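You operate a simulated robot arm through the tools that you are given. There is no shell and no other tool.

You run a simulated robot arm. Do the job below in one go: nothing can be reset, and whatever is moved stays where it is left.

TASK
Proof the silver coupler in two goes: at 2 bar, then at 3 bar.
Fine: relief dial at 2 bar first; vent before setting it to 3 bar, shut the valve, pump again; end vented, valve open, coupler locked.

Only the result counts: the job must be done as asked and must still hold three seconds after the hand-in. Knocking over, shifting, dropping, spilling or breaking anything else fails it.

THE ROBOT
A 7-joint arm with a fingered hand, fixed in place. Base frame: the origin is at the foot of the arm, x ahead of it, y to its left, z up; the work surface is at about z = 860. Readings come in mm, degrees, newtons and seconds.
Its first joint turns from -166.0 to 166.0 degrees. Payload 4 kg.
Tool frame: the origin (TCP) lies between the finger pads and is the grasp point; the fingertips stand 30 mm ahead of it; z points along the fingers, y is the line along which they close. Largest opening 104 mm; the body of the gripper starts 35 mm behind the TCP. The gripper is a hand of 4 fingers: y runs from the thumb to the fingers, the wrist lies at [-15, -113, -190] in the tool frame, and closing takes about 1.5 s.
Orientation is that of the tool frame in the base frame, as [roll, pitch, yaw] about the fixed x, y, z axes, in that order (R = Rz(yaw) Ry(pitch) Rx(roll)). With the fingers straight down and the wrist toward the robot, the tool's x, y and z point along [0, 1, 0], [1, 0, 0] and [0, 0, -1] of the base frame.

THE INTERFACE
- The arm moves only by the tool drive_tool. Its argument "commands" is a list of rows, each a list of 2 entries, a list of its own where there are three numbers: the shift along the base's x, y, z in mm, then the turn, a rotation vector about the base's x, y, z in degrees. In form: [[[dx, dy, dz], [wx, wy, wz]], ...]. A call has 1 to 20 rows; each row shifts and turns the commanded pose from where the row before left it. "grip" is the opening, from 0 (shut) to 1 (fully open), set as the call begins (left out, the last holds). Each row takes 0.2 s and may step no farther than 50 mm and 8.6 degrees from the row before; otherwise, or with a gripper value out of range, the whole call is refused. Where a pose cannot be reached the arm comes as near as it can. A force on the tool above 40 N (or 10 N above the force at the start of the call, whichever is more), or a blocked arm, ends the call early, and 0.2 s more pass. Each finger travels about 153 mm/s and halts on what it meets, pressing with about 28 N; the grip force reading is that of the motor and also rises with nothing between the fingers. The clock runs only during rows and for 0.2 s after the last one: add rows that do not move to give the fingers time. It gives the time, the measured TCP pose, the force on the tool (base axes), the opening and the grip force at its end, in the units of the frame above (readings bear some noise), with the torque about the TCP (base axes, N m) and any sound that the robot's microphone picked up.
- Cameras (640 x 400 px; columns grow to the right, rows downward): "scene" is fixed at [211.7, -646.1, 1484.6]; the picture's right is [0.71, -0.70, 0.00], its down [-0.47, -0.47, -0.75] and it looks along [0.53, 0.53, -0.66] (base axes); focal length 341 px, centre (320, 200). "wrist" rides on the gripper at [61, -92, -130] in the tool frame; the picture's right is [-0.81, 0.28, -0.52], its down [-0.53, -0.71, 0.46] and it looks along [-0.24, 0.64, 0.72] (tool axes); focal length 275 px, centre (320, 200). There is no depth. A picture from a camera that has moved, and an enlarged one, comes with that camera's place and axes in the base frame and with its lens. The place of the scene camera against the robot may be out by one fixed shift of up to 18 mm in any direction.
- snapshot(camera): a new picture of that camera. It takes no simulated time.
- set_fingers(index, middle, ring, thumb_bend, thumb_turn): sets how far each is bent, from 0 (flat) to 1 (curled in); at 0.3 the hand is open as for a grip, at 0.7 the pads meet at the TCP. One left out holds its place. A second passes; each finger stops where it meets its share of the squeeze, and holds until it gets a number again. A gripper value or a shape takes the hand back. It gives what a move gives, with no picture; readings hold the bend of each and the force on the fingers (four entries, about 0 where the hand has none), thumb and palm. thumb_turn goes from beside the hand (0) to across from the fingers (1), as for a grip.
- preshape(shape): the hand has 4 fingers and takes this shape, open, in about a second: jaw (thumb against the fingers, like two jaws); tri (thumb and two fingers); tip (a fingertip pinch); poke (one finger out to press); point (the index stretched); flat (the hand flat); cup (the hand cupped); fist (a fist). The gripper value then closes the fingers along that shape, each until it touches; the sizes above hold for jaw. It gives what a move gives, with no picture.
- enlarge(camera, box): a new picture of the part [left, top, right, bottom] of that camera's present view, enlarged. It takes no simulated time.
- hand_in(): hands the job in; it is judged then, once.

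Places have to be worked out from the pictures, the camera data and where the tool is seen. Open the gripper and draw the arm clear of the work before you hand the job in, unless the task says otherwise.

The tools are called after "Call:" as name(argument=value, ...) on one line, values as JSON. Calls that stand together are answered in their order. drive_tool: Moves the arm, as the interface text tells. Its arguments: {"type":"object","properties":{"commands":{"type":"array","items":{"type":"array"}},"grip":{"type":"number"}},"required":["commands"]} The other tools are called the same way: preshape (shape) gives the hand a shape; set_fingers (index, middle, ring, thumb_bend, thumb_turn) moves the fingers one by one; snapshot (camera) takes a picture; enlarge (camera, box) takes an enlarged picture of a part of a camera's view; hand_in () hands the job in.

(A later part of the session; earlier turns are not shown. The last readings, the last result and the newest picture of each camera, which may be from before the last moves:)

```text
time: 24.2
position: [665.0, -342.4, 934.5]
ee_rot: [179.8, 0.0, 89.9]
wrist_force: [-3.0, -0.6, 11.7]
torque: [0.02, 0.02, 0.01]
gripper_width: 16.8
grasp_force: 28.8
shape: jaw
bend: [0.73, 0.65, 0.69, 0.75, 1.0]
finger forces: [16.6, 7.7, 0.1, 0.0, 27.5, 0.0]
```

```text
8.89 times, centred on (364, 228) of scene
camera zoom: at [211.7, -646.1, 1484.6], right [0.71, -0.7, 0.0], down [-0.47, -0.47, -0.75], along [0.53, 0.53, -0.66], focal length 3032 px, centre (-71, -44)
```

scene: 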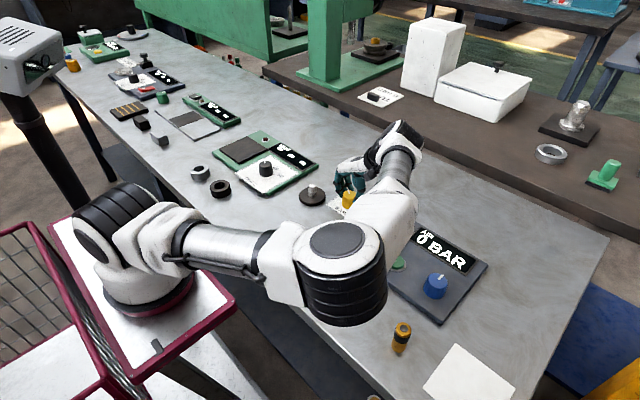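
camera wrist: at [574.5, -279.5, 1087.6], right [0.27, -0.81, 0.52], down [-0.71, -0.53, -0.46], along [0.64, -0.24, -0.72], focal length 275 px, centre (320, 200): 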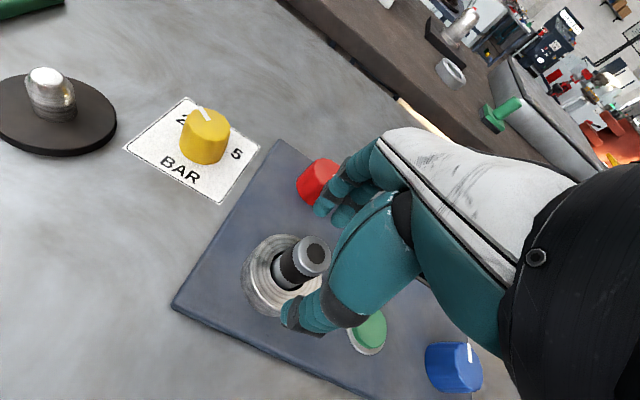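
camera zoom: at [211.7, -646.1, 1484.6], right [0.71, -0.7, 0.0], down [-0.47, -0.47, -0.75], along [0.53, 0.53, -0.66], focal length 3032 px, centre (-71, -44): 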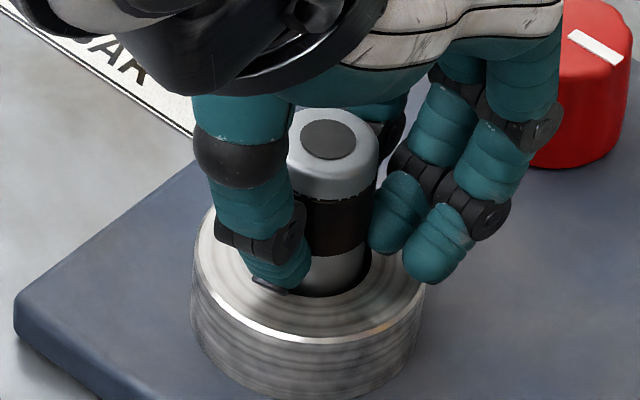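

Force rose to about 12 N with the thumb tip possibly touching the collar. I'll open, raise 9 mm and regrasp higher so only the coupler is held.

Call:
drive_tool(commands=[[[0, 0, 0], [0, 0, 0]], [[0, 0, 0], [0, 0, 0]], [[0, 0, 0], [0, 0, 0]], [[0, 0, 5], [0, 0, 0]], [[0, 0, 6], [0, 0, 0]], [[0, 0, 0], [0, 0, 0]]], grip=0.6)

Call:
enlarge(camera="scene", box=[340, 205, 388, 250])

Call:
drive_tool(commands=[[[0, 0, 0], [0, 0, 0]], [[0, 0, 0], [0, 0, 0]], [[0, 0, 0], [0, 0, 0]], [[0, 0, 0], [0, 0, 0]], [[0, 0, 0], [0, 0, 0]]], grip=0.1)

Call:
enlarge(camera="scene", box=[340, 205, 388, 250])

```text
time: 25.6
position: [665.6, -341.7, 944.4]
ee_rot: [179.9, -0.1, 90.0]
wrist_force: [0.3, 0.2, 0.6]
torque: [-0.03, -0.05, 0.03]
gripper_width: 62.1
grasp_force: 0.0
shape: jaw
bend: [0.29, 0.41, 0.37, 0.65, 1.0]
finger forces: [0.1, 0.0, 0.0, 0.0, 0.0, 0.1]
```

```text
8.89 times, centred on (364, 228) of scene
camera zoom: at [211.7, -646.1, 1484.6], right [0.71, -0.7, 0.0], down [-0.47, -0.47, -0.75], along [0.53, 0.53, -0.66], focal length 3032 px, centre (-71, -44)
```

zoom: 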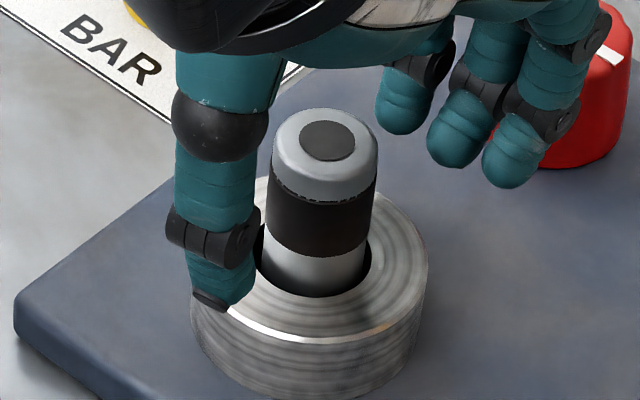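

```text
time: 26.8
position: [665.4, -340.3, 943.7]
ee_rot: [180.0, 0.0, 89.9]
wrist_force: [-0.9, 0.7, -0.5]
torque: [0.02, 0.0, 0.0]
gripper_width: 16.5
grasp_force: 27.8
shape: jaw
bend: [0.73, 0.63, 0.68, 0.75, 1.0]
finger forces: [16.8, 6.5, 0.0, 0.0, 24.2, 0.1]
```

```text
8.89 times, centred on (364, 228) of scene
camera zoom: at [211.7, -646.1, 1484.6], right [0.71, -0.7, 0.0], down [-0.47, -0.47, -0.75], along [0.53, 0.53, -0.66], focal length 3032 px, centre (-71, -44)
```

zoom: 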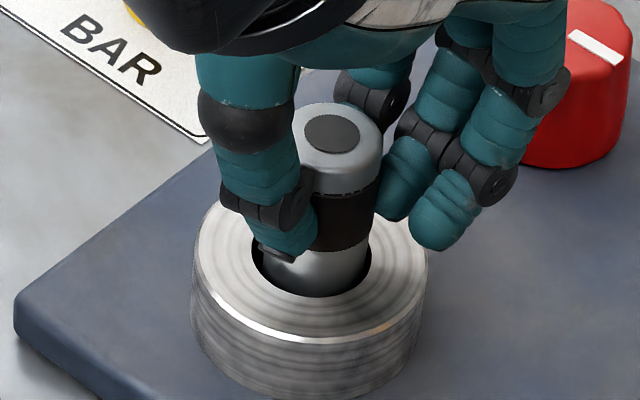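

Now the grip is only on the coupler, above the collar. I'll press down in small steps and read the force.

Call:
drive_tool(commands=[[[0, 0, -1.5], [0, 0, 0]], [[0, 0, -1.5], [0, 0, 0]], [[0, 0, -1.5], [0, 0, 0]], [[0, 0, 0], [0, 0, 0]]])

Call:
enlarge(camera="scene", box=[340, 205, 388, 250])

```text
time: 27.8
position: [665.5, -341.8, 940.9]
ee_rot: [179.8, 0.1, 89.8]
wrist_force: [-3.9, -1.3, 38.5]
torque: [-0.01, 0.03, -0.03]
gripper_width: 19.1
grasp_force: 28.2
shape: jaw
bend: [0.73, 0.63, 0.68, 0.75, 1.0]
finger forces: [20.4, 10.0, 0.0, 0.0, 32.7, 0.0]
```

```text
8.89 times, centred on (364, 228) of scene
camera zoom: at [211.7, -646.1, 1484.6], right [0.71, -0.7, 0.0], down [-0.47, -0.47, -0.75], along [0.53, 0.53, -0.66], focal length 3032 px, centre (-71, -44)
```

zoom: 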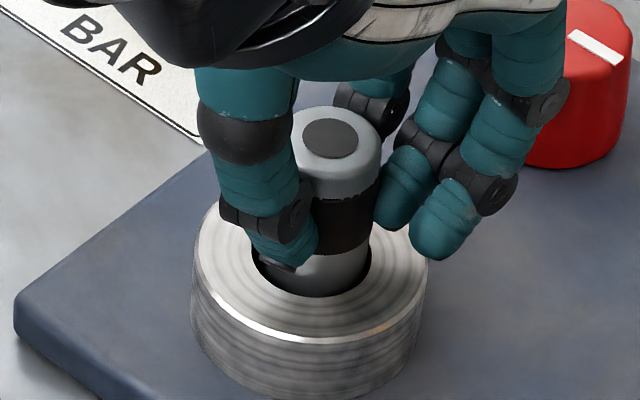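

It bottomed at ~38 N with no click, so pushing alone isn't the lock. I'll ease the load and twist clockwise to look for a bayonet-type lock, reading the torque.

Call:
drive_tool(commands=[[[0, 0, 1], [0, 0, 0]], [[0, 0, 1], [0, 0, 0]], [[0, 0, 0], [0, 0, -6]], [[0, 0, 0], [0, 0, -6]], [[0, 0, 0], [0, 0, -6]], [[0, 0, 0], [0, 0, -6]], [[0, 0, 0], [0, 0, -6]], [[0, 0, 0], [0, 0, 0]]])

Call:
enlarge(camera="scene", box=[340, 205, 388, 250])

Call:
enlarge(camera="wrist", box=[240, 180, 400, 300])

```text
time: 29.6
position: [665.2, -341.8, 941.8]
ee_rot: [-180.0, 0.1, 59.9]
wrist_force: [3.5, 1.0, 15.5]
torque: [-0.05, -0.2, 0.15]
gripper_width: 18.9
grasp_force: 28.0
shape: jaw
bend: [0.73, 0.62, 0.68, 0.75, 1.0]
finger forces: [19.2, 10.7, 0.0, 0.0, 25.0, 0.0]
```

```text
8.89 times, centred on (364, 228) of scene
camera zoom: at [211.7, -646.1, 1484.6], right [0.71, -0.7, 0.0], down [-0.47, -0.47, -0.75], along [0.53, 0.53, -0.66], focal length 3032 px, centre (-71, -44)
```

zoom: 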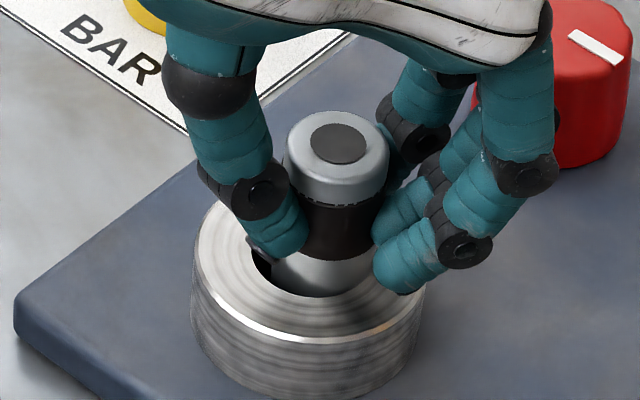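

```text
3.33 times, centred on (320, 240) of wrist
camera zoom: at [617.0, -242.8, 1071.4], right [-0.17, -0.84, 0.52], down [-0.88, -0.1, -0.46], along [0.44, -0.53, -0.72], focal length 918 px, centre (320, 67)
```

zoom: 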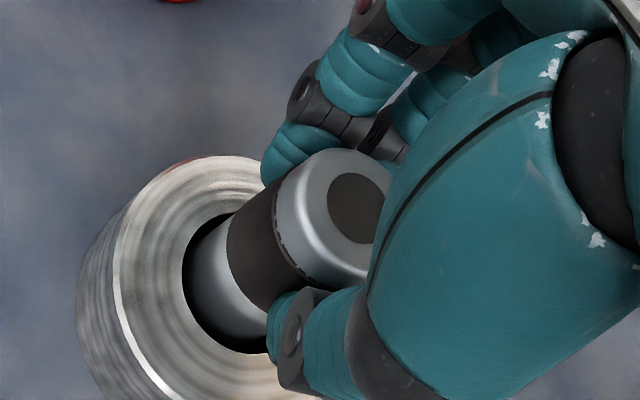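

There's a mild resisting torque (0.15 N m). I'll twist another 30° clockwise and see if it meets a stop.

Call:
drive_tool(commands=[[[0, 0, 0], [0, 0, -6]], [[0, 0, 0], [0, 0, -6]], [[0, 0, 0], [0, 0, -6]], [[0, 0, 0], [0, 0, -6]], [[0, 0, 0], [0, 0, -6]], [[0, 0, 0], [0, 0, 0]]])

Call:
enlarge(camera="scene", box=[340, 205, 388, 250])

Call:
snapshot(camera="scene")

```text
time: 31.0
position: [665.9, -340.9, 941.6]
ee_rot: [179.9, -0.1, 29.9]
wrist_force: [1.0, 0.0, 9.1]
torque: [-0.05, -0.11, 0.06]
gripper_width: 18.5
grasp_force: 28.5
shape: jaw
bend: [0.73, 0.62, 0.68, 0.75, 1.0]
finger forces: [18.3, 10.0, 0.0, 0.0, 24.9, 0.0]
```

```text
8.89 times, centred on (364, 228) of scene
camera zoom: at [211.7, -646.1, 1484.6], right [0.71, -0.7, 0.0], down [-0.47, -0.47, -0.75], along [0.53, 0.53, -0.66], focal length 3032 px, centre (-71, -44)
```

zoom: 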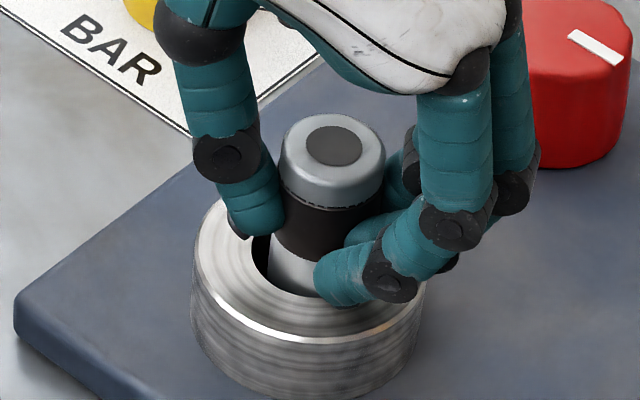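

```text
taken
```

scene: 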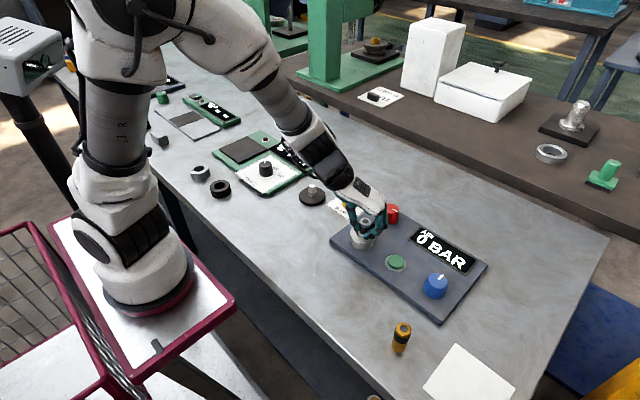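

No stop and no click after 60°. A gentle tug will show if the twist did anything.

Call:
drive_tool(commands=[[[0, 0, 2], [0, 0, 0]], [[0, 0, 2], [0, 0, 0]], [[0, 0, 0], [0, 0, 0]]])

Call:
enlarge(camera="scene", box=[340, 205, 388, 250])

```text
time: 31.8
position: [665.4, -341.6, 945.0]
ee_rot: [-180.0, 0.1, 29.9]
wrist_force: [0.6, -0.7, -1.2]
torque: [-0.01, -0.02, 0.0]
gripper_width: 17.0
grasp_force: 28.5
shape: jaw
bend: [0.73, 0.62, 0.68, 0.75, 1.0]
finger forces: [17.5, 8.4, 0.0, 0.0, 23.5, 0.1]
```

```text
8.89 times, centred on (364, 228) of scene
camera zoom: at [211.7, -646.1, 1484.6], right [0.71, -0.7, 0.0], down [-0.47, -0.47, -0.75], along [0.53, 0.53, -0.66], focal length 3032 px, centre (-71, -44)
```

zoom: 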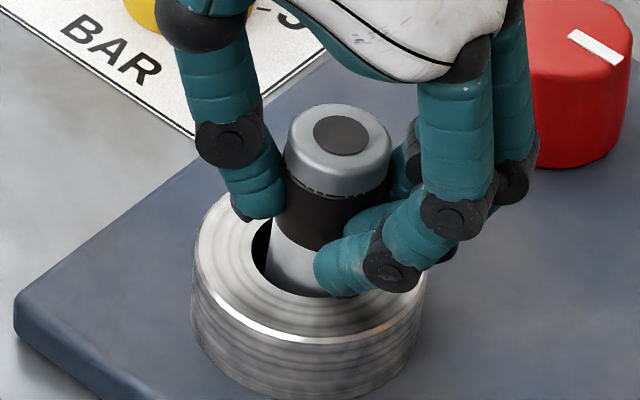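

Still free, so the lock is elsewhere (a knob or the collar). I'll seat the coupler back down in the middle of the collar, release and lift clear.

Call:
drive_tool(commands=[[[-0.7, 0.7, -2], [0, 0, 0]], [[-0.7, 0.7, -2], [0, 0, 0]], [[0, 0, 0], [0, 0, 0]]])

Call:
drive_tool(commands=[[[0, 0, 0], [0, 0, 0]], [[0, 0, 0], [0, 0, 0]], [[0, 0, 0], [0, 0, 0]], [[0, 0, 20], [0, 0, 0]], [[0, 0, 30], [0, 0, 0]], [[0, 0, 30], [0, 0, 0]], [[0, 0, 0], [0, 0, 0]]], grip=0.62)

Call:
enlarge(camera="scene", box=[340, 205, 388, 250])

Call:
snapshot(camera="wrist")

```text
time: 32.6
position: [663.9, -338.8, 943.2]
ee_rot: [180.0, 0.1, 30.0]
wrist_force: [-1.9, -0.8, 13.3]
torque: [-0.13, -0.04, -0.03]
gripper_width: 17.5
grasp_force: 28.0
shape: jaw
bend: [0.73, 0.62, 0.68, 0.75, 1.0]
finger forces: [18.0, 9.9, 0.0, 0.0, 26.1, 0.0]
```

```text
time: 34.2
position: [665.1, -340.6, 1021.4]
ee_rot: [-179.9, 0.0, 29.9]
wrist_force: [0.4, 0.2, -0.2]
torque: [0.0, -0.02, -0.04]
gripper_width: 64.4
grasp_force: 0.1
shape: jaw
bend: [0.28, 0.4, 0.37, 0.64, 1.0]
finger forces: [0.0, 0.0, 0.0, 0.0, 0.0, 0.0]
```

```text
8.89 times, centred on (364, 228) of scene
camera zoom: at [211.7, -646.1, 1484.6], right [0.71, -0.7, 0.0], down [-0.47, -0.47, -0.75], along [0.53, 0.53, -0.66], focal length 3032 px, centre (-71, -44)
```

zoom: 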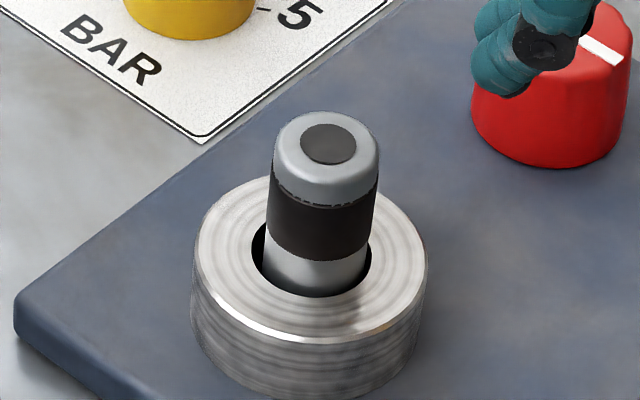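

```text
taken
camera wrist: at [671.9, -229.7, 1151.3], right [-0.56, -0.64, 0.52], down [-0.82, 0.35, -0.46], along [0.11, -0.68, -0.72], focal length 275 px, centre (320, 200)
```

wrist: 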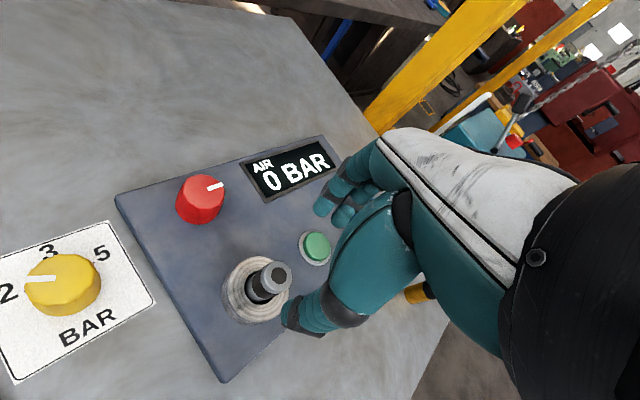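

The coupler is seated again. I'll measure the red and blue knobs from here; first an enlargement of the red one.

Call:
enlarge(camera="wrist", box=[150, 150, 278, 230])

Call:
enlarge(camera="wrist", box=[210, 230, 338, 340])

```text
5.00 times, centred on (214, 190) of wrist
camera zoom: at [671.9, -229.7, 1151.3], right [-0.56, -0.64, 0.52], down [-0.82, 0.35, -0.46], along [0.11, -0.68, -0.72], focal length 1376 px, centre (850, 250)
```

zoom: 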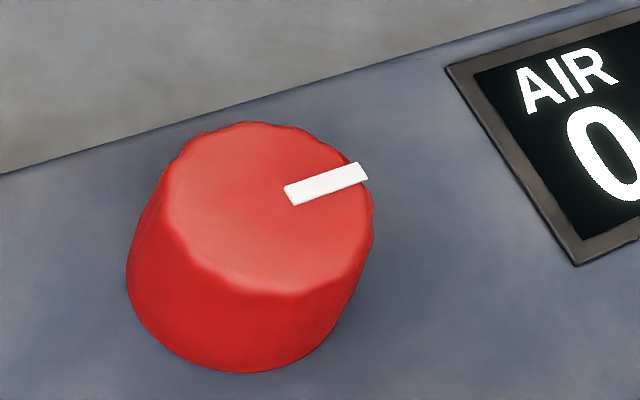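

```text
3.64 times, centred on (274, 285) of wrist
camera zoom: at [671.9, -229.7, 1151.3], right [-0.56, -0.64, 0.52], down [-0.82, 0.35, -0.46], along [0.11, -0.68, -0.72], focal length 1001 px, centre (487, -109)
```

zoom: 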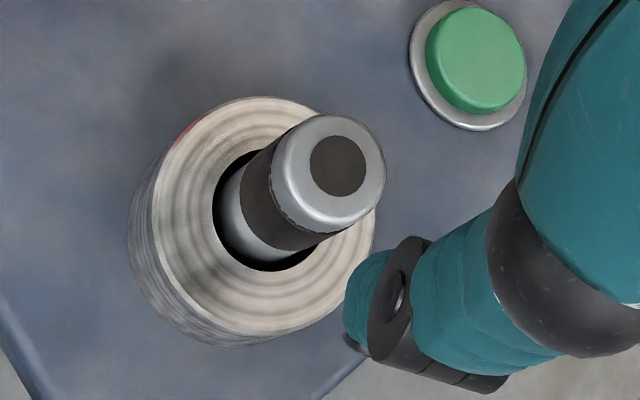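

Combining views, red's top is at about (768.5, -340, 910). Blue is at about (663, -530) and green at about (662, -435). I'll grip the red knob, turn it +90° (to 12 o'clock) and see what changes.

Call:
drive_tool(commands=[[[34.5, 0.2, 0], [0, 0, 7.5]], [[34.5, 0.2, 0], [0, 0, 7.5]], [[34.5, 0.2, -10], [0, 0, 0]], [[0, 0, -40], [0, 0, 0]], [[0, 0, -20], [0, 0, 0]], [[0, 0, -15], [0, 0, 0]], [[0, 0, 0], [0, 0, 0]]])

Call:
enlarge(camera="wrist", box=[220, 150, 412, 350])

Call:
enlarge(camera="scene", box=[330, 150, 458, 240])

```text
time: 35.8
position: [768.7, -341.0, 935.4]
ee_rot: [180.0, 0.0, 44.9]
wrist_force: [-0.6, -0.9, -0.1]
torque: [-0.02, 0.0, -0.01]
gripper_width: 64.1
grasp_force: 0.0
shape: jaw
bend: [0.28, 0.4, 0.37, 0.64, 1.0]
finger forces: [0.0, 0.0, 0.0, 0.0, 0.1, 0.0]
```

```text
2.00 times, centred on (316, 250) of wrist
camera zoom: at [746.5, -232.1, 1066.3], right [-0.38, -0.77, 0.52], down [-0.88, 0.13, -0.46], along [0.28, -0.63, -0.72], focal length 551 px, centre (328, 100)
```

zoom: 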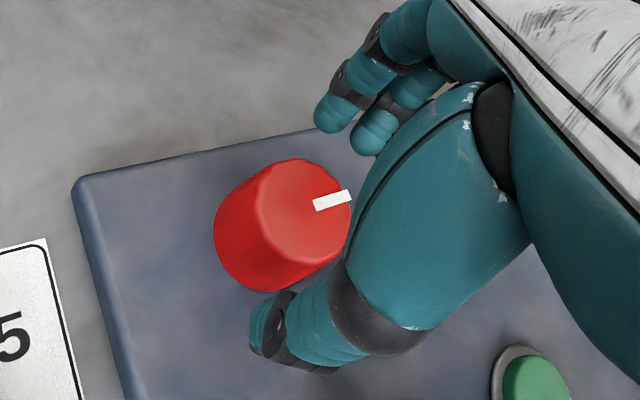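

```text
4.44 times, centred on (394, 195) of scene
camera zoom: at [211.7, -646.1, 1484.6], right [0.71, -0.7, 0.0], down [-0.47, -0.47, -0.75], along [0.53, 0.53, -0.66], focal length 1516 px, centre (-9, 222)
```

zoom: 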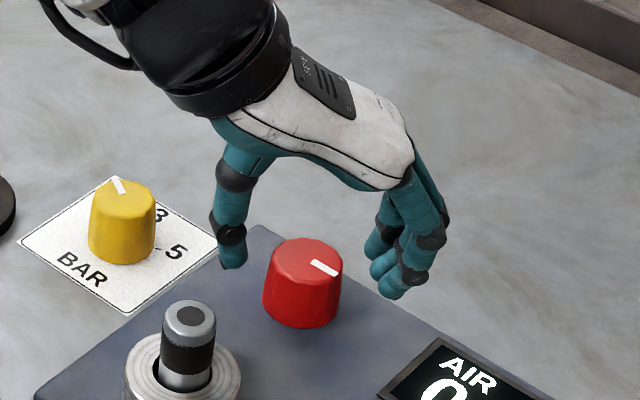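

Well centred over the red knob. I'll go down to z ≈ 920 and close on it.

Call:
drive_tool(commands=[[[0, 0, -9], [0, 0, 0]], [[0, 0, -8], [0, 0, 0]], [[0, 0, 0], [0, 0, 0]]])

Call:
drive_tool(commands=[[[0, 0, 0], [0, 0, 0]], [[0, 0, 0], [0, 0, 0]], [[0, 0, 0], [0, 0, 0]], [[0, 0, 0], [0, 0, 0]], [[0, 0, 0], [0, 0, 0]]], grip=0.2)

Call:
drive_tool(commands=[[[0, 0, 0], [0, 0, 6]], [[0, 0, 0], [0, 0, 6]], [[0, 0, 0], [0, 0, 6]], [[0, 0, 0], [0, 0, 6]], [[0, 0, 0], [0, 0, 6]], [[0, 0, 0], [0, 0, 0]]])

Call:
enlarge(camera="wrist", box=[220, 150, 412, 350])

Call:
enlarge(camera="scene", box=[340, 180, 500, 300])

```text
time: 36.6
position: [767.9, -339.0, 919.4]
ee_rot: [179.9, 0.0, 44.9]
wrist_force: [-0.8, 1.0, 0.7]
torque: [0.0, 0.0, -0.02]
gripper_width: 64.3
grasp_force: 0.1
shape: jaw
bend: [0.28, 0.4, 0.37, 0.64, 1.0]
finger forces: [0.0, 0.0, 0.1, 0.0, 0.1, 0.0]
```

```text
time: 37.8
position: [767.2, -339.3, 919.9]
ee_rot: [-180.0, 0.0, 44.9]
wrist_force: [-0.3, -1.6, 0.6]
torque: [-0.05, -0.04, -0.03]
gripper_width: 29.6
grasp_force: 28.2
shape: jaw
bend: [0.73, 0.53, 0.58, 0.74, 1.0]
finger forces: [17.0, 8.3, 0.1, 0.0, 24.7, 0.0]
```

```text
time: 39.2
position: [767.4, -341.7, 919.2]
ee_rot: [-180.0, 0.0, 75.1]
wrist_force: [-3.8, -5.0, -0.7]
torque: [-0.08, 0.0, -0.03]
gripper_width: 29.5
grasp_force: 27.5
shape: jaw
bend: [0.73, 0.53, 0.58, 0.74, 1.0]
finger forces: [16.1, 9.4, 0.0, 0.0, 27.0, 0.0]
```

```text
2.00 times, centred on (316, 250) of wrist
camera zoom: at [695.0, -257.0, 1049.3], right [0.06, -0.85, 0.52], down [-0.83, -0.33, -0.46], along [0.56, -0.4, -0.72], focal length 551 px, centre (328, 100)
```

zoom: 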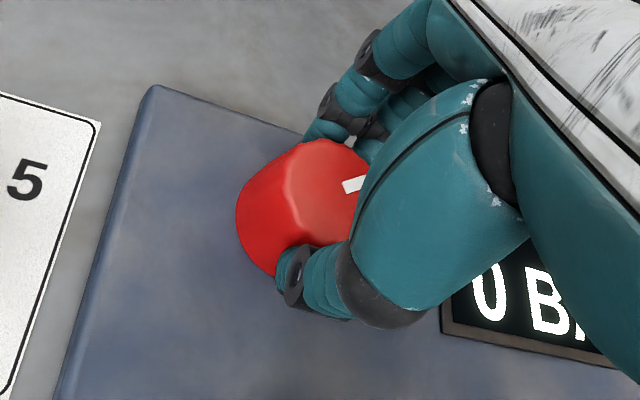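

```text
3.33 times, centred on (420, 240) of scene
camera zoom: at [211.7, -646.1, 1484.6], right [0.71, -0.7, 0.0], down [-0.47, -0.47, -0.75], along [0.53, 0.53, -0.66], focal length 1137 px, centre (-13, 67)
```

zoom: 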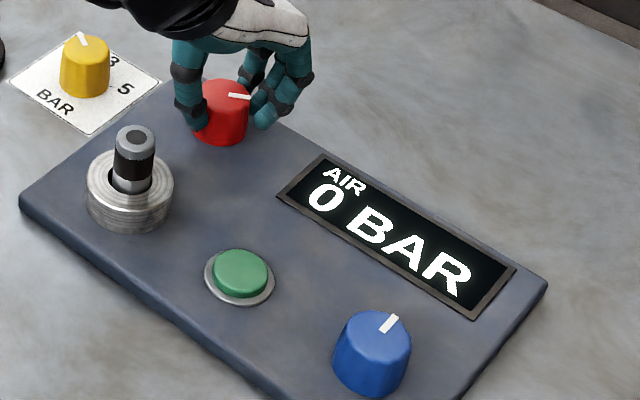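

The red knob turns with the hand. I'll continue +60° to bring its pointer to 12 o'clock and watch torque and sound.

Call:
drive_tool(commands=[[[0, 0, 0], [0, 0, 6]], [[0, 0, 0], [0, 0, 6]], [[0, 0, 0], [0, 0, 6]], [[0, 0, 0], [0, 0, 6]], [[0, 0, 0], [0, 0, 6]], [[0, 0, 0], [0, 0, 6]], [[0, 0, 0], [0, 0, 6]], [[0, 0, 0], [0, 0, 6]], [[0, 0, 0], [0, 0, 6]], [[0, 0, 0], [0, 0, 6]], [[0, 0, 0], [0, 0, 0]]])

Call:
enlarge(camera="wrist", box=[220, 150, 412, 350])

Call:
enlarge(camera="scene", box=[340, 180, 500, 300])

```text
time: 41.1
position: [758.1, -252.4, 913.9]
ee_rot: [179.9, 1.4, 121.6]
wrist_force: [7.2, -20.4, 3.3]
torque: [-0.32, -0.13, -0.18]
gripper_width: 21.2
grasp_force: 28.2
shape: jaw
bend: [0.76, 0.75, 0.6, 0.83, 1.0]
finger forces: [30.1, 0.0, 0.1, 0.1, 0.0, 0.0]
out of reach, approached as far as the arm can: row 6, 7, 8, 9
stopped in row 9: the force on the tool passed its limit at 68 N (the readings are from after the stop); the commanded pose is now the measured one
```

```text
2.00 times, centred on (316, 250) of wrist
camera zoom: at [646.2, -244.9, 1041.7], right [0.65, -0.54, 0.54], down [-0.32, -0.84, -0.44], along [0.69, 0.11, -0.72], focal length 551 px, centre (328, 100)
```

zoom: 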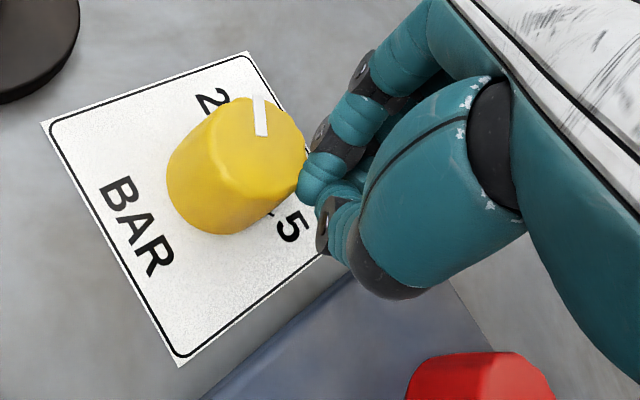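

```text
3.33 times, centred on (420, 240) of scene
camera zoom: at [211.7, -646.1, 1484.6], right [0.71, -0.7, 0.0], down [-0.47, -0.47, -0.75], along [0.53, 0.53, -0.66], focal length 1137 px, centre (-13, 67)
```

zoom: 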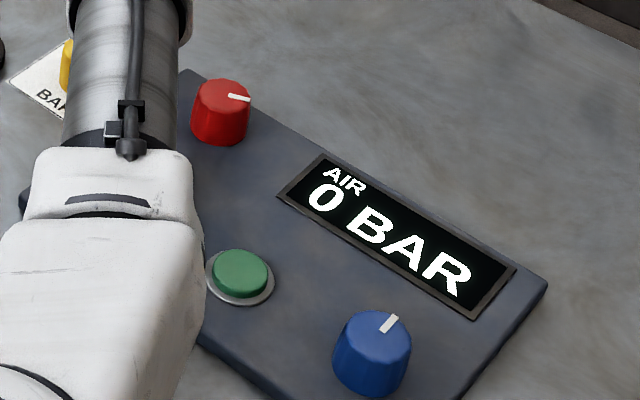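

The arm ran out of reach, slipped off red and is now pressing against the yellow dial's side. I'll back away from it (-y) and rise straight up.

Call:
drive_tool(commands=[[[2, -6, 1], [0, 0, 0]], [[2, -8, 3], [0, 0, 0]], [[0, -5, 15], [0, 0, 0]], [[0, 0, 30], [0, 0, 0]], [[0, 0, 30], [0, 0, 0]], [[0, 0, 30], [0, 0, 0]], [[0, 0, 0], [0, 0, 0]]])

Call:
snapshot(camera="wrist")

Call:
snapshot(camera="scene")

```text
time: 42.7
position: [754.8, -246.9, 1018.4]
ee_rot: [-179.9, 1.3, 121.4]
wrist_force: [0.1, 0.8, 0.1]
torque: [0.01, 0.02, 0.02]
gripper_width: 20.6
grasp_force: 28.3
shape: jaw
bend: [0.75, 0.74, 0.6, 0.84, 1.0]
finger forces: [0.0, 0.1, 0.0, 0.1, 0.0, 0.0]
out of reach, approached as far as the arm can: row 1, 2, 3, 6
```

```text
taken
camera wrist: at [643.2, -239.8, 1147.0], right [0.65, -0.54, 0.54], down [-0.33, -0.84, -0.44], along [0.68, 0.11, -0.72], focal length 275 px, centre (320, 200)
```

wrist: 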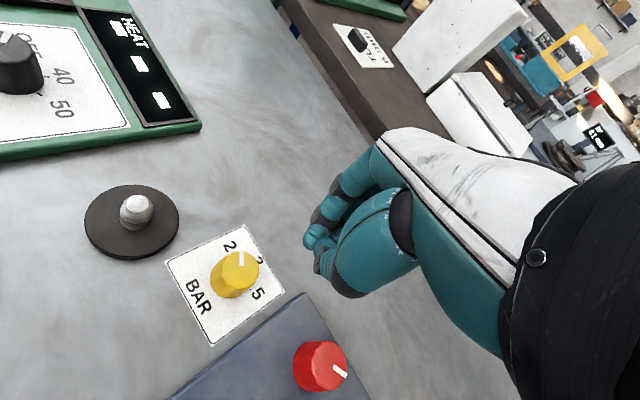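

```text
taken
```

scene: 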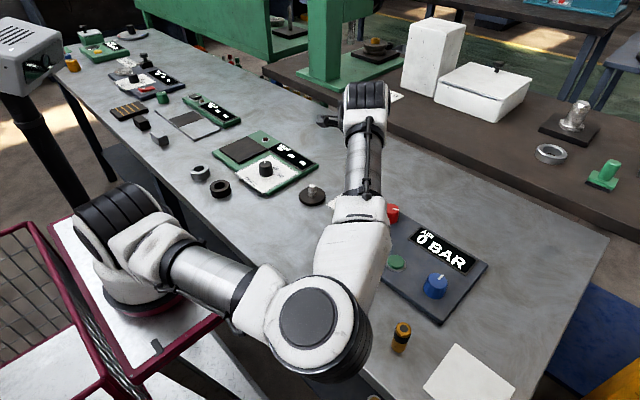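

I'm clear now. I'll check yellow and red pointers with a zoom before going on.

Call:
enlarge(camera="wrist", box=[160, 220, 288, 345])

Call:
enlarge(camera="wrist", box=[270, 320, 398, 400])

```text
3.20 times, centred on (224, 282) of wrist
camera zoom: at [643.2, -239.8, 1147.0], right [0.65, -0.54, 0.54], down [-0.33, -0.84, -0.44], along [0.68, 0.11, -0.72], focal length 881 px, centre (627, -64)
```

zoom: 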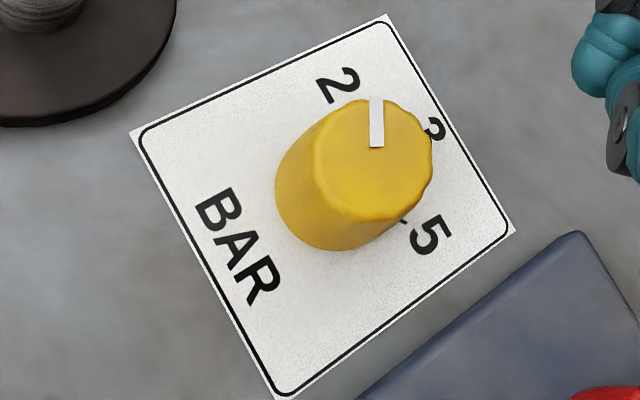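

```text
5.00 times, centred on (334, 360) of wrist
camera zoom: at [643.2, -239.8, 1147.0], right [0.65, -0.54, 0.54], down [-0.33, -0.84, -0.44], along [0.68, 0.11, -0.72], focal length 1376 px, centre (250, -600)
```

zoom: 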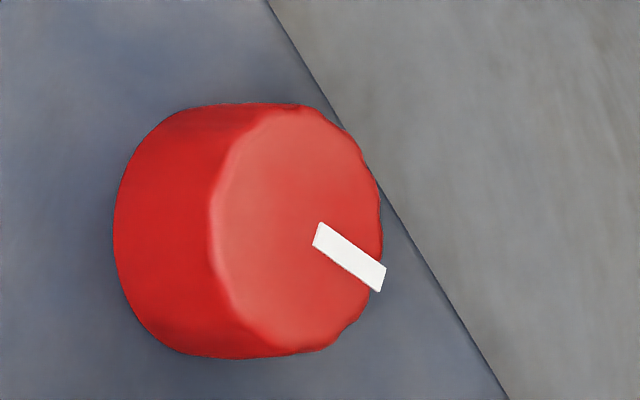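

Yellow is still on 2 (60°). Red moved only to about -63°. I'll unwind the wrist to a comfortable yaw near 74°, rise a little and remove the small tilt.

Call:
drive_tool(commands=[[[0, 0, 5], [1.19, 0.73, 0]], [[0, 0, 5], [0, 0, -6]], [[0, 0, 5], [0, 0, -6]], [[0, 0, 5], [0, 0, -6]], [[0, 0, 5], [0, 0, -6]], [[0, 0, 0], [0, 0, -6]], [[0, 0, 0], [0, 0, -6]], [[0, 0, 0], [0, 0, -6]], [[0, 0, 0], [0, 0, -6]], [[0, 0, 0], [0, 0, 0]]], grip=0.62)

Call:
snapshot(camera="scene")

```text
time: 44.9
position: [754.0, -247.1, 1044.8]
ee_rot: [-180.0, -0.2, 73.9]
wrist_force: [0.0, 0.4, -0.1]
torque: [0.02, -0.03, 0.01]
gripper_width: 64.3
grasp_force: 0.1
shape: jaw
bend: [0.28, 0.4, 0.37, 0.64, 1.0]
finger forces: [0.0, 0.1, 0.0, 0.0, 0.0, 0.1]
```

```text
taken
```

scene: 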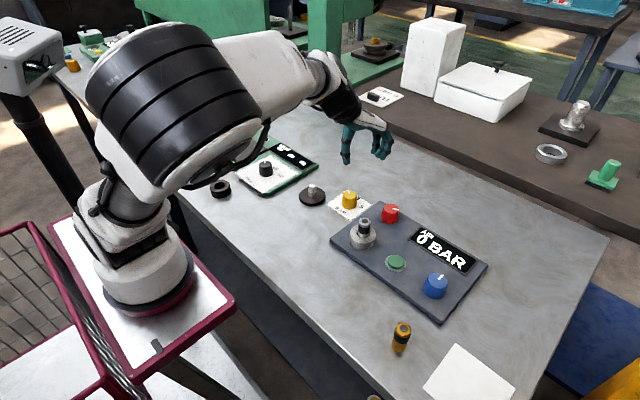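

The arm is back in a good posture. I'll regrasp red starting from yaw 35 so that a +63° stroke to 12 o'clock stays well inside reach.

Call:
drive_tool(commands=[[[2.4, -15.5, -10], [0, 0, -6.5]], [[2.4, -15.5, -10], [0, 0, -6.5]], [[2.4, -15.5, -10], [0, 0, -6.5]], [[2.4, -15.5, -10], [0, 0, -6.5]], [[2.4, -15.5, -10], [0, 0, -6.5]], [[2.5, -15.5, -10], [0, 0, -6.5]], [[0, 0, -30], [0, 0, 0]], [[0, 0, -20], [0, 0, 0]], [[0, 0, 0], [0, 0, 0]]])

Call:
enlarge(camera="wrist", box=[220, 150, 412, 350])

Call:
enlarge(camera="scene", box=[330, 150, 458, 240])

```text
time: 46.9
position: [768.9, -340.2, 935.5]
ee_rot: [179.9, -0.2, 34.8]
wrist_force: [-0.4, -0.9, 0.4]
torque: [0.02, -0.02, 0.0]
gripper_width: 64.1
grasp_force: 0.0
shape: jaw
bend: [0.28, 0.4, 0.37, 0.64, 1.0]
finger forces: [0.1, 0.0, 0.0, 0.0, 0.0, 0.0]
```

```text
2.00 times, centred on (316, 250) of wrist
camera zoom: at [766.8, -230.0, 1064.8], right [-0.51, -0.69, 0.52], down [-0.84, 0.28, -0.46], along [0.17, -0.67, -0.73], focal length 551 px, centre (328, 100)
```

zoom: 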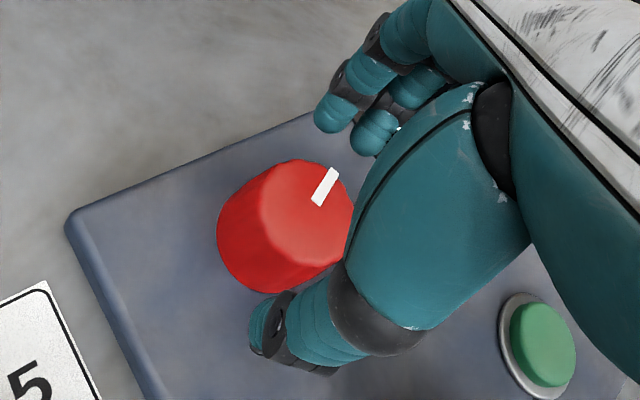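

```text
4.44 times, centred on (394, 195) of scene
camera zoom: at [211.7, -646.1, 1484.6], right [0.71, -0.7, 0.0], down [-0.47, -0.47, -0.75], along [0.53, 0.53, -0.66], focal length 1516 px, centre (-9, 222)
```

zoom: 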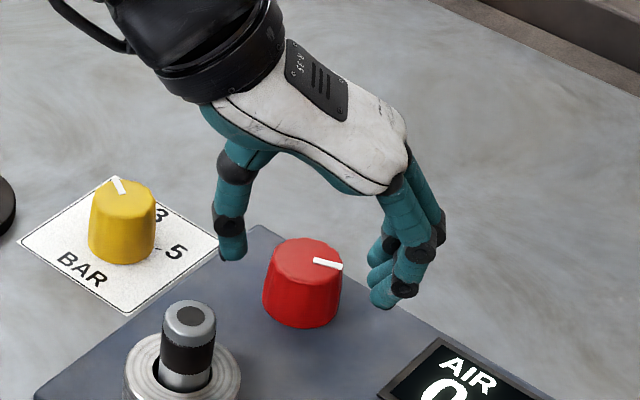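

Centred again on red. I'll lower, close and turn +30° first, then check.

Call:
drive_tool(commands=[[[0, 0, -8], [0, 0, 0]], [[0, 0, -8], [0, 0, 0]], [[0, 0, 0], [0, 0, 0]]])

Call:
drive_tool(commands=[[[0, 0, 0], [0, 0, 0]], [[0, 0, 0], [0, 0, 0]], [[0, 0, 0], [0, 0, 0]], [[0, 0, 0], [0, 0, 0]], [[0, 0, 0], [0, 0, 0]]], grip=0.2)

Call:
drive_tool(commands=[[[0, 0, 0], [0, 0, 6]], [[0, 0, 0], [0, 0, 6]], [[0, 0, 0], [0, 0, 6]], [[0, 0, 0], [0, 0, 6]], [[0, 0, 0], [0, 0, 6]], [[0, 0, 0], [0, 0, 6]], [[0, 0, 0], [0, 0, 0]]])

Call:
enlarge(camera="scene", box=[340, 180, 500, 300])

```text
time: 47.7
position: [769.6, -340.6, 918.4]
ee_rot: [179.9, -0.1, 34.8]
wrist_force: [0.2, -0.1, 0.2]
torque: [0.05, 0.01, -0.03]
gripper_width: 64.2
grasp_force: 0.1
shape: jaw
bend: [0.28, 0.4, 0.37, 0.64, 1.0]
finger forces: [0.1, 0.1, 0.0, 0.0, 0.0, 0.0]
```

```text
time: 48.9
position: [769.3, -340.3, 918.2]
ee_rot: [-179.9, 0.0, 34.9]
wrist_force: [-3.6, 4.3, -2.0]
torque: [0.04, 0.05, 0.01]
gripper_width: 32.4
grasp_force: 27.9
shape: jaw
bend: [0.74, 0.54, 0.57, 0.74, 1.0]
finger forces: [13.8, 6.7, 0.1, 0.0, 25.2, 0.0]
```

```text
time: 50.5
position: [768.4, -340.9, 918.3]
ee_rot: [-180.0, -0.1, 70.9]
wrist_force: [-2.3, -1.4, 3.8]
torque: [-0.04, 0.0, -0.02]
gripper_width: 32.4
grasp_force: 28.1
shape: jaw
bend: [0.74, 0.54, 0.57, 0.74, 1.0]
finger forces: [14.7, 9.4, 0.0, 0.0, 25.2, 0.0]
```

```text
3.33 times, centred on (420, 240) of scene
camera zoom: at [211.7, -646.1, 1484.6], right [0.71, -0.7, 0.0], down [-0.47, -0.47, -0.75], along [0.53, 0.53, -0.66], focal length 1137 px, centre (-13, 67)
```

zoom: 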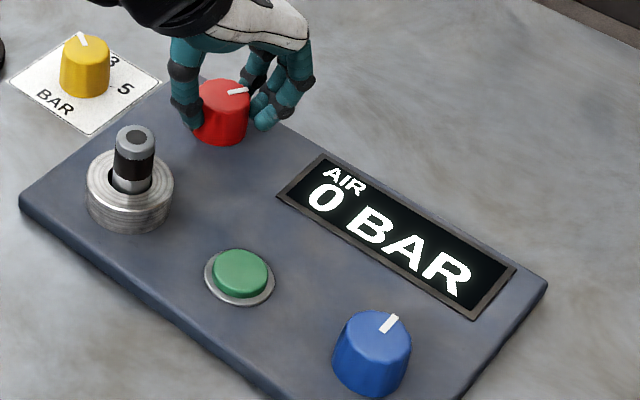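

It turned a further 36° (pointer about -27°). I'll continue by 27° in small rows.

Call:
drive_tool(commands=[[[0, 0, 0], [0, 0, 5.4]], [[0, 0, 0], [0, 0, 5.4]], [[0, 0, 0], [0, 0, 5.4]], [[0, 0, 0], [0, 0, 5.4]], [[0, 0, 0], [0, 0, 5.4]], [[0, 0, 0], [0, 0, 0]]])

Call:
enlarge(camera="scene", box=[340, 180, 500, 300])

Call:
enlarge(camera="wrist", box=[220, 150, 412, 350])

```text
time: 51.9
position: [770.1, -340.1, 918.6]
ee_rot: [-180.0, -0.1, 97.8]
wrist_force: [-2.4, -3.7, 4.7]
torque: [-0.05, 0.05, -0.03]
gripper_width: 32.7
grasp_force: 27.8
shape: jaw
bend: [0.74, 0.54, 0.57, 0.74, 1.0]
finger forces: [14.7, 9.3, 0.1, 0.0, 26.3, 0.0]
```

```text
3.33 times, centred on (420, 240) of scene
camera zoom: at [211.7, -646.1, 1484.6], right [0.71, -0.7, 0.0], down [-0.47, -0.47, -0.75], along [0.53, 0.53, -0.66], focal length 1137 px, centre (-13, 67)
```

zoom: 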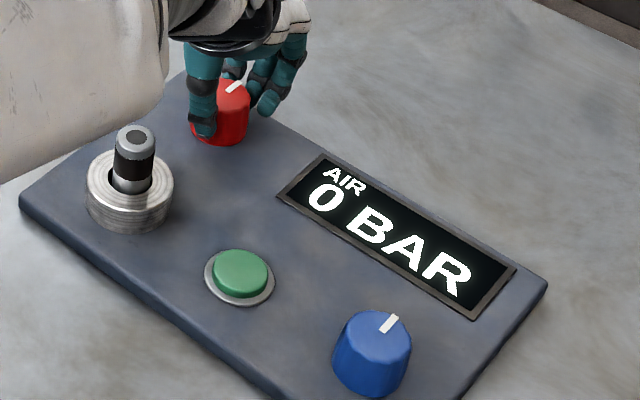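

```text
2.00 times, centred on (316, 250) of wrist
camera zoom: at [670.0, -291.9, 1048.1], right [0.38, -0.77, 0.52], down [-0.63, -0.62, -0.46], along [0.67, -0.15, -0.73], focal length 551 px, centre (328, 100)
```

zoom: 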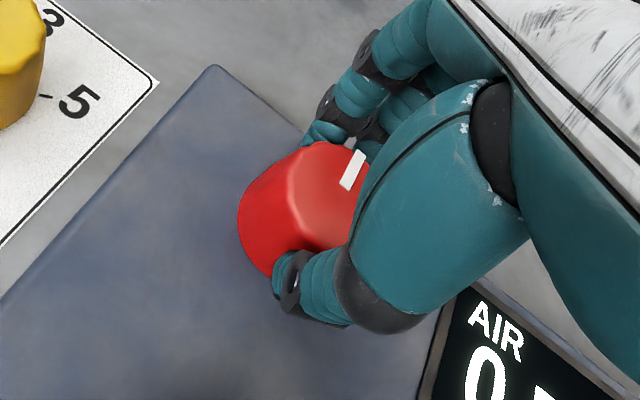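

Red now points to 12 o'clock, like blue. I'll release it, rise, and go back to the coupler for another gentle tug test.

Call:
drive_tool(commands=[[[0, 0, 0], [0, 0, 0]], [[0, 0, 0], [0, 0, 0]], [[0, 0, 0], [0, 0, 0]], [[0, 0, 20], [0, 0, 0]], [[0, 0, 30], [0, 0, 0]], [[0, 0, 35], [0, 0, 0]], [[-26, 0, 0], [0, 0, -6]], [[-26, 0, 0], [0, 0, -6]], [[-26, 0, 0], [0, 0, -6]], [[-26.5, 0, 0], [0, 0, -6]], [[0, 0, -25], [0, 0, 0]], [[0, 0, -20], [0, 0, 0]], [[0, 0, 0], [0, 0, 0]]], grip=0.62)

Call:
enlarge(camera="wrist", box=[220, 150, 412, 350])

Call:
enlarge(camera="scene", box=[340, 180, 500, 300])

```text
time: 54.7
position: [664.7, -337.8, 957.5]
ee_rot: [-179.9, -0.2, 73.7]
wrist_force: [-0.3, -0.1, 0.1]
torque: [0.0, 0.01, 0.04]
gripper_width: 64.4
grasp_force: 0.1
shape: jaw
bend: [0.28, 0.4, 0.37, 0.64, 1.0]
finger forces: [0.0, 0.0, 0.1, 0.0, 0.0, 0.0]
```

```text
2.00 times, centred on (316, 250) of wrist
camera zoom: at [593.1, -254.2, 1087.4], right [0.04, -0.86, 0.51], down [-0.83, -0.31, -0.46], along [0.55, -0.41, -0.73], focal length 551 px, centre (328, 100)
```

zoom: 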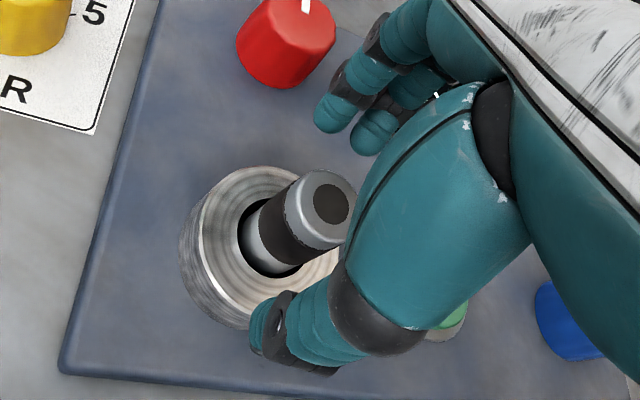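

```text
3.33 times, centred on (420, 240) of scene
camera zoom: at [211.7, -646.1, 1484.6], right [0.71, -0.7, 0.0], down [-0.47, -0.47, -0.75], along [0.53, 0.53, -0.66], focal length 1137 px, centre (-13, 67)
```

zoom: 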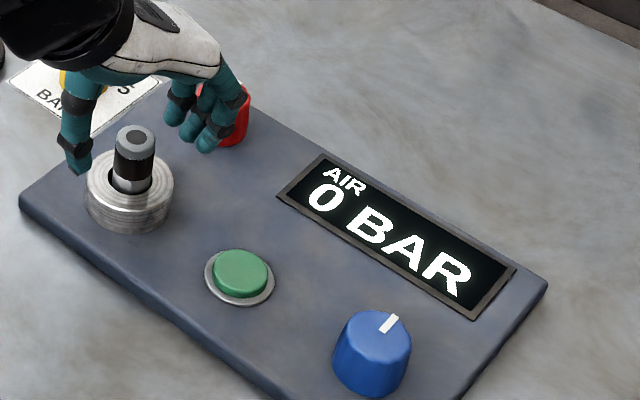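

Aligned over the coupler again. Lower to z ≈ 945, close, and pull gently up 4 mm.

Call:
drive_tool(commands=[[[0, -1.5, -6.5], [0, 0, 0]], [[0, 0, -6.5], [0, 0, 0]], [[0, 0, 0], [0, 0, 0]]])

Call:
drive_tool(commands=[[[0, 0, 0], [0, 0, 0]], [[0, 0, 0], [0, 0, 0]], [[0, 0, 0], [0, 0, 0]], [[0, 0, 0], [0, 0, 0]], [[0, 0, 0], [0, 0, 0]]], grip=0.1)

Call:
drive_tool(commands=[[[0, 0, 2], [0, 0, 0]], [[0, 0, 2], [0, 0, 0]], [[0, 0, 0], [0, 0, 0]]])

Call:
enlarge(camera="scene", box=[340, 205, 388, 250])

```text
time: 55.5
position: [666.0, -341.4, 945.6]
ee_rot: [-180.0, -0.1, 73.8]
wrist_force: [-0.3, -0.2, 0.2]
torque: [0.02, -0.02, -0.02]
gripper_width: 64.1
grasp_force: 0.0
shape: jaw
bend: [0.28, 0.4, 0.37, 0.64, 1.0]
finger forces: [0.1, 0.1, 0.1, 0.1, 0.0, 0.0]
```

```text
time: 56.7
position: [665.5, -340.2, 945.5]
ee_rot: [180.0, -0.2, 73.8]
wrist_force: [-1.1, 0.2, -0.2]
torque: [-0.02, 0.02, -0.01]
gripper_width: 18.5
grasp_force: 27.9
shape: jaw
bend: [0.73, 0.61, 0.67, 0.75, 1.0]
finger forces: [14.0, 9.3, 0.0, 0.0, 24.1, 0.0]
```

```text
time: 57.5
position: [665.7, -340.9, 949.3]
ee_rot: [179.9, -0.3, 73.7]
wrist_force: [0.4, -0.4, -1.1]
torque: [-0.02, 0.01, -0.01]
gripper_width: 18.1
grasp_force: 27.9
shape: jaw
bend: [0.73, 0.61, 0.67, 0.75, 1.0]
finger forces: [14.1, 9.5, 0.0, 0.1, 23.8, 0.0]
```

```text
8.89 times, centred on (364, 228) of scene
camera zoom: at [211.7, -646.1, 1484.6], right [0.71, -0.7, 0.0], down [-0.47, -0.47, -0.75], along [0.53, 0.53, -0.66], focal length 3032 px, centre (-71, -44)
```

zoom: 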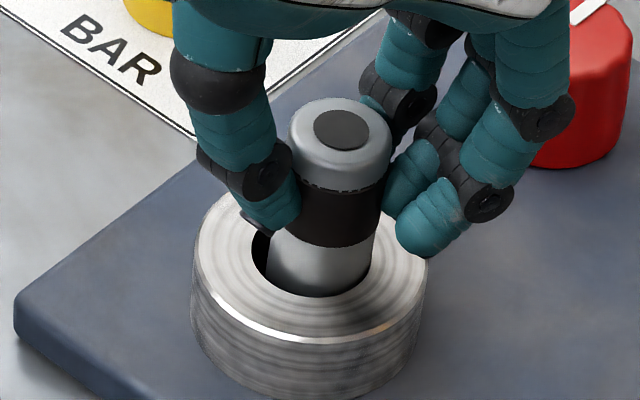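

Still lifts freely, so red at 12 o'clock doesn't lock it. I'll seat it back down, release, and try the blue knob next.

Call:
drive_tool(commands=[[[-0.7, 0.7, -2], [0, 0, 0]], [[-0.3, 0.3, -2], [0, 0, 0]], [[0, 0, -1.5], [0, 0, 0]], [[0, 0, 0], [0, 0, 0]]])

Call:
drive_tool(commands=[[[0, 0, 0], [0, 0, 0]], [[0, 0, 0], [0, 0, 0]], [[0, 0, 0], [0, 0, 0]], [[0, 0, 20], [0, 0, 0]], [[0, 0, 30], [0, 0, 0]], [[0, 0, 30], [0, 0, 0]], [[0, 0, 0], [0, 0, 0]]], grip=0.62)

Call:
enlarge(camera="scene", box=[340, 205, 388, 250])

Call:
snapshot(camera="wrist")

```text
time: 58.5
position: [664.1, -338.6, 943.6]
ee_rot: [180.0, -0.1, 73.8]
wrist_force: [-2.8, 1.8, 13.3]
torque: [0.06, -0.01, 0.01]
gripper_width: 18.9
grasp_force: 27.7
shape: jaw
bend: [0.73, 0.61, 0.67, 0.75, 1.0]
finger forces: [14.6, 9.8, 0.0, 0.0, 28.0, 0.1]
```

```text
time: 60.1
position: [666.4, -341.5, 1023.9]
ee_rot: [-180.0, -0.1, 73.8]
wrist_force: [-0.2, 0.6, -0.3]
torque: [0.01, 0.01, -0.01]
gripper_width: 64.0
grasp_force: 0.0
shape: jaw
bend: [0.28, 0.4, 0.37, 0.64, 1.0]
finger forces: [0.0, 0.0, 0.0, 0.1, 0.0, 0.1]
```

```text
8.89 times, centred on (364, 228) of scene
camera zoom: at [211.7, -646.1, 1484.6], right [0.71, -0.7, 0.0], down [-0.47, -0.47, -0.75], along [0.53, 0.53, -0.66], focal length 3032 px, centre (-71, -44)
```

zoom: 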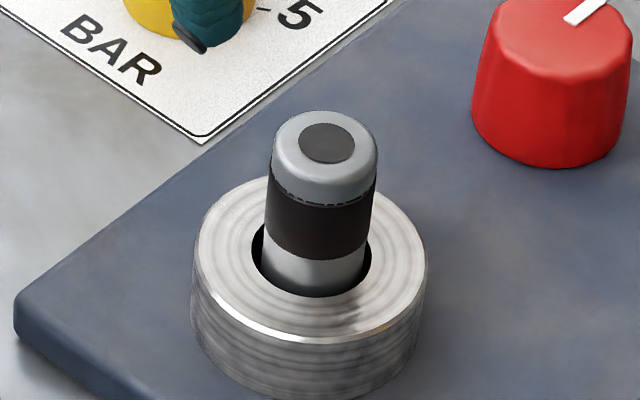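

```text
taken
camera wrist: at [594.7, -257.1, 1153.8], right [0.04, -0.86, 0.52], down [-0.83, -0.31, -0.46], along [0.55, -0.41, -0.73], focal length 275 px, centre (320, 200)
```

wrist: 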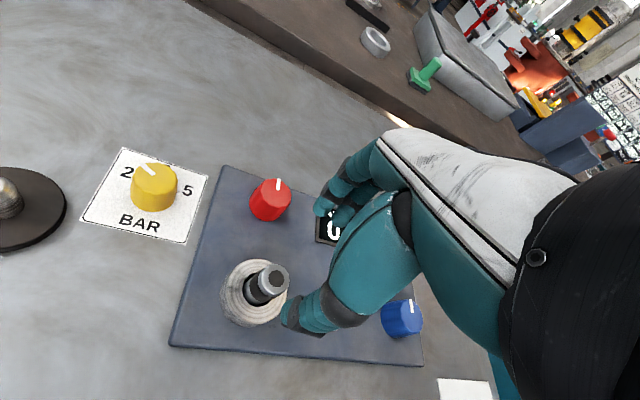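

Coupler reseated. Now I'll move over the blue knob (663, -530), lower partly and check alignment.

Call:
drive_tool(commands=[[[-0.7, -47, 0], [0, 0, 3]], [[-0.7, -47, 0], [0, 0, 3]], [[-0.7, -47, 0], [0, 0, 3]], [[-0.7, -47, -20], [0, 0, 3]], [[0, 0, -40], [0, 0, 0]], [[0, 0, -28], [0, 0, 0]], [[0, 0, 0], [0, 0, 0]]])

Call:
enlarge(camera="wrist", box=[220, 150, 412, 350])

Call:
snapshot(camera="scene")

```text
refused: row 4 steps farther than a row can; nothing moved
```

```text
2.00 times, centred on (316, 250) of wrist
camera zoom: at [594.7, -257.1, 1153.8], right [0.04, -0.86, 0.52], down [-0.83, -0.31, -0.46], along [0.55, -0.41, -0.73], focal length 551 px, centre (328, 100)
```

zoom: 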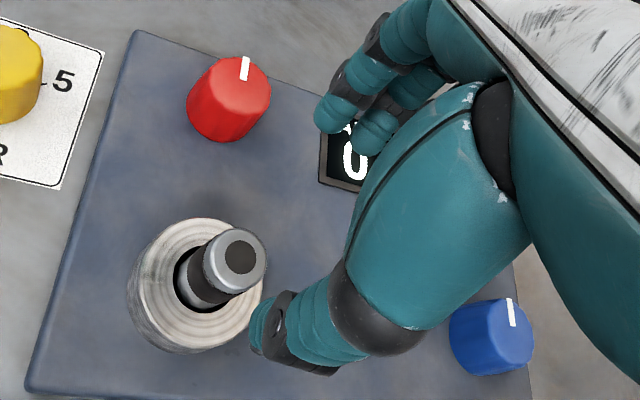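

```text
taken
```

scene: 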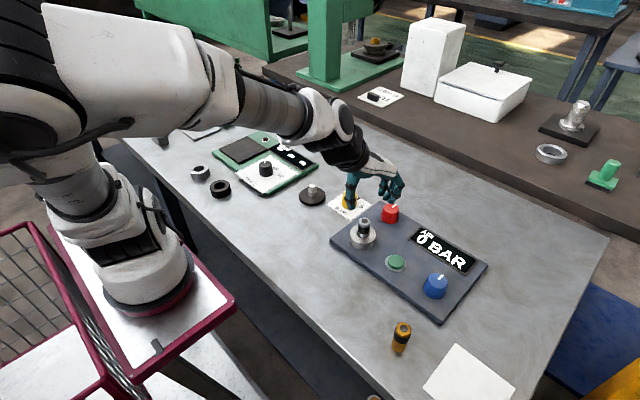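

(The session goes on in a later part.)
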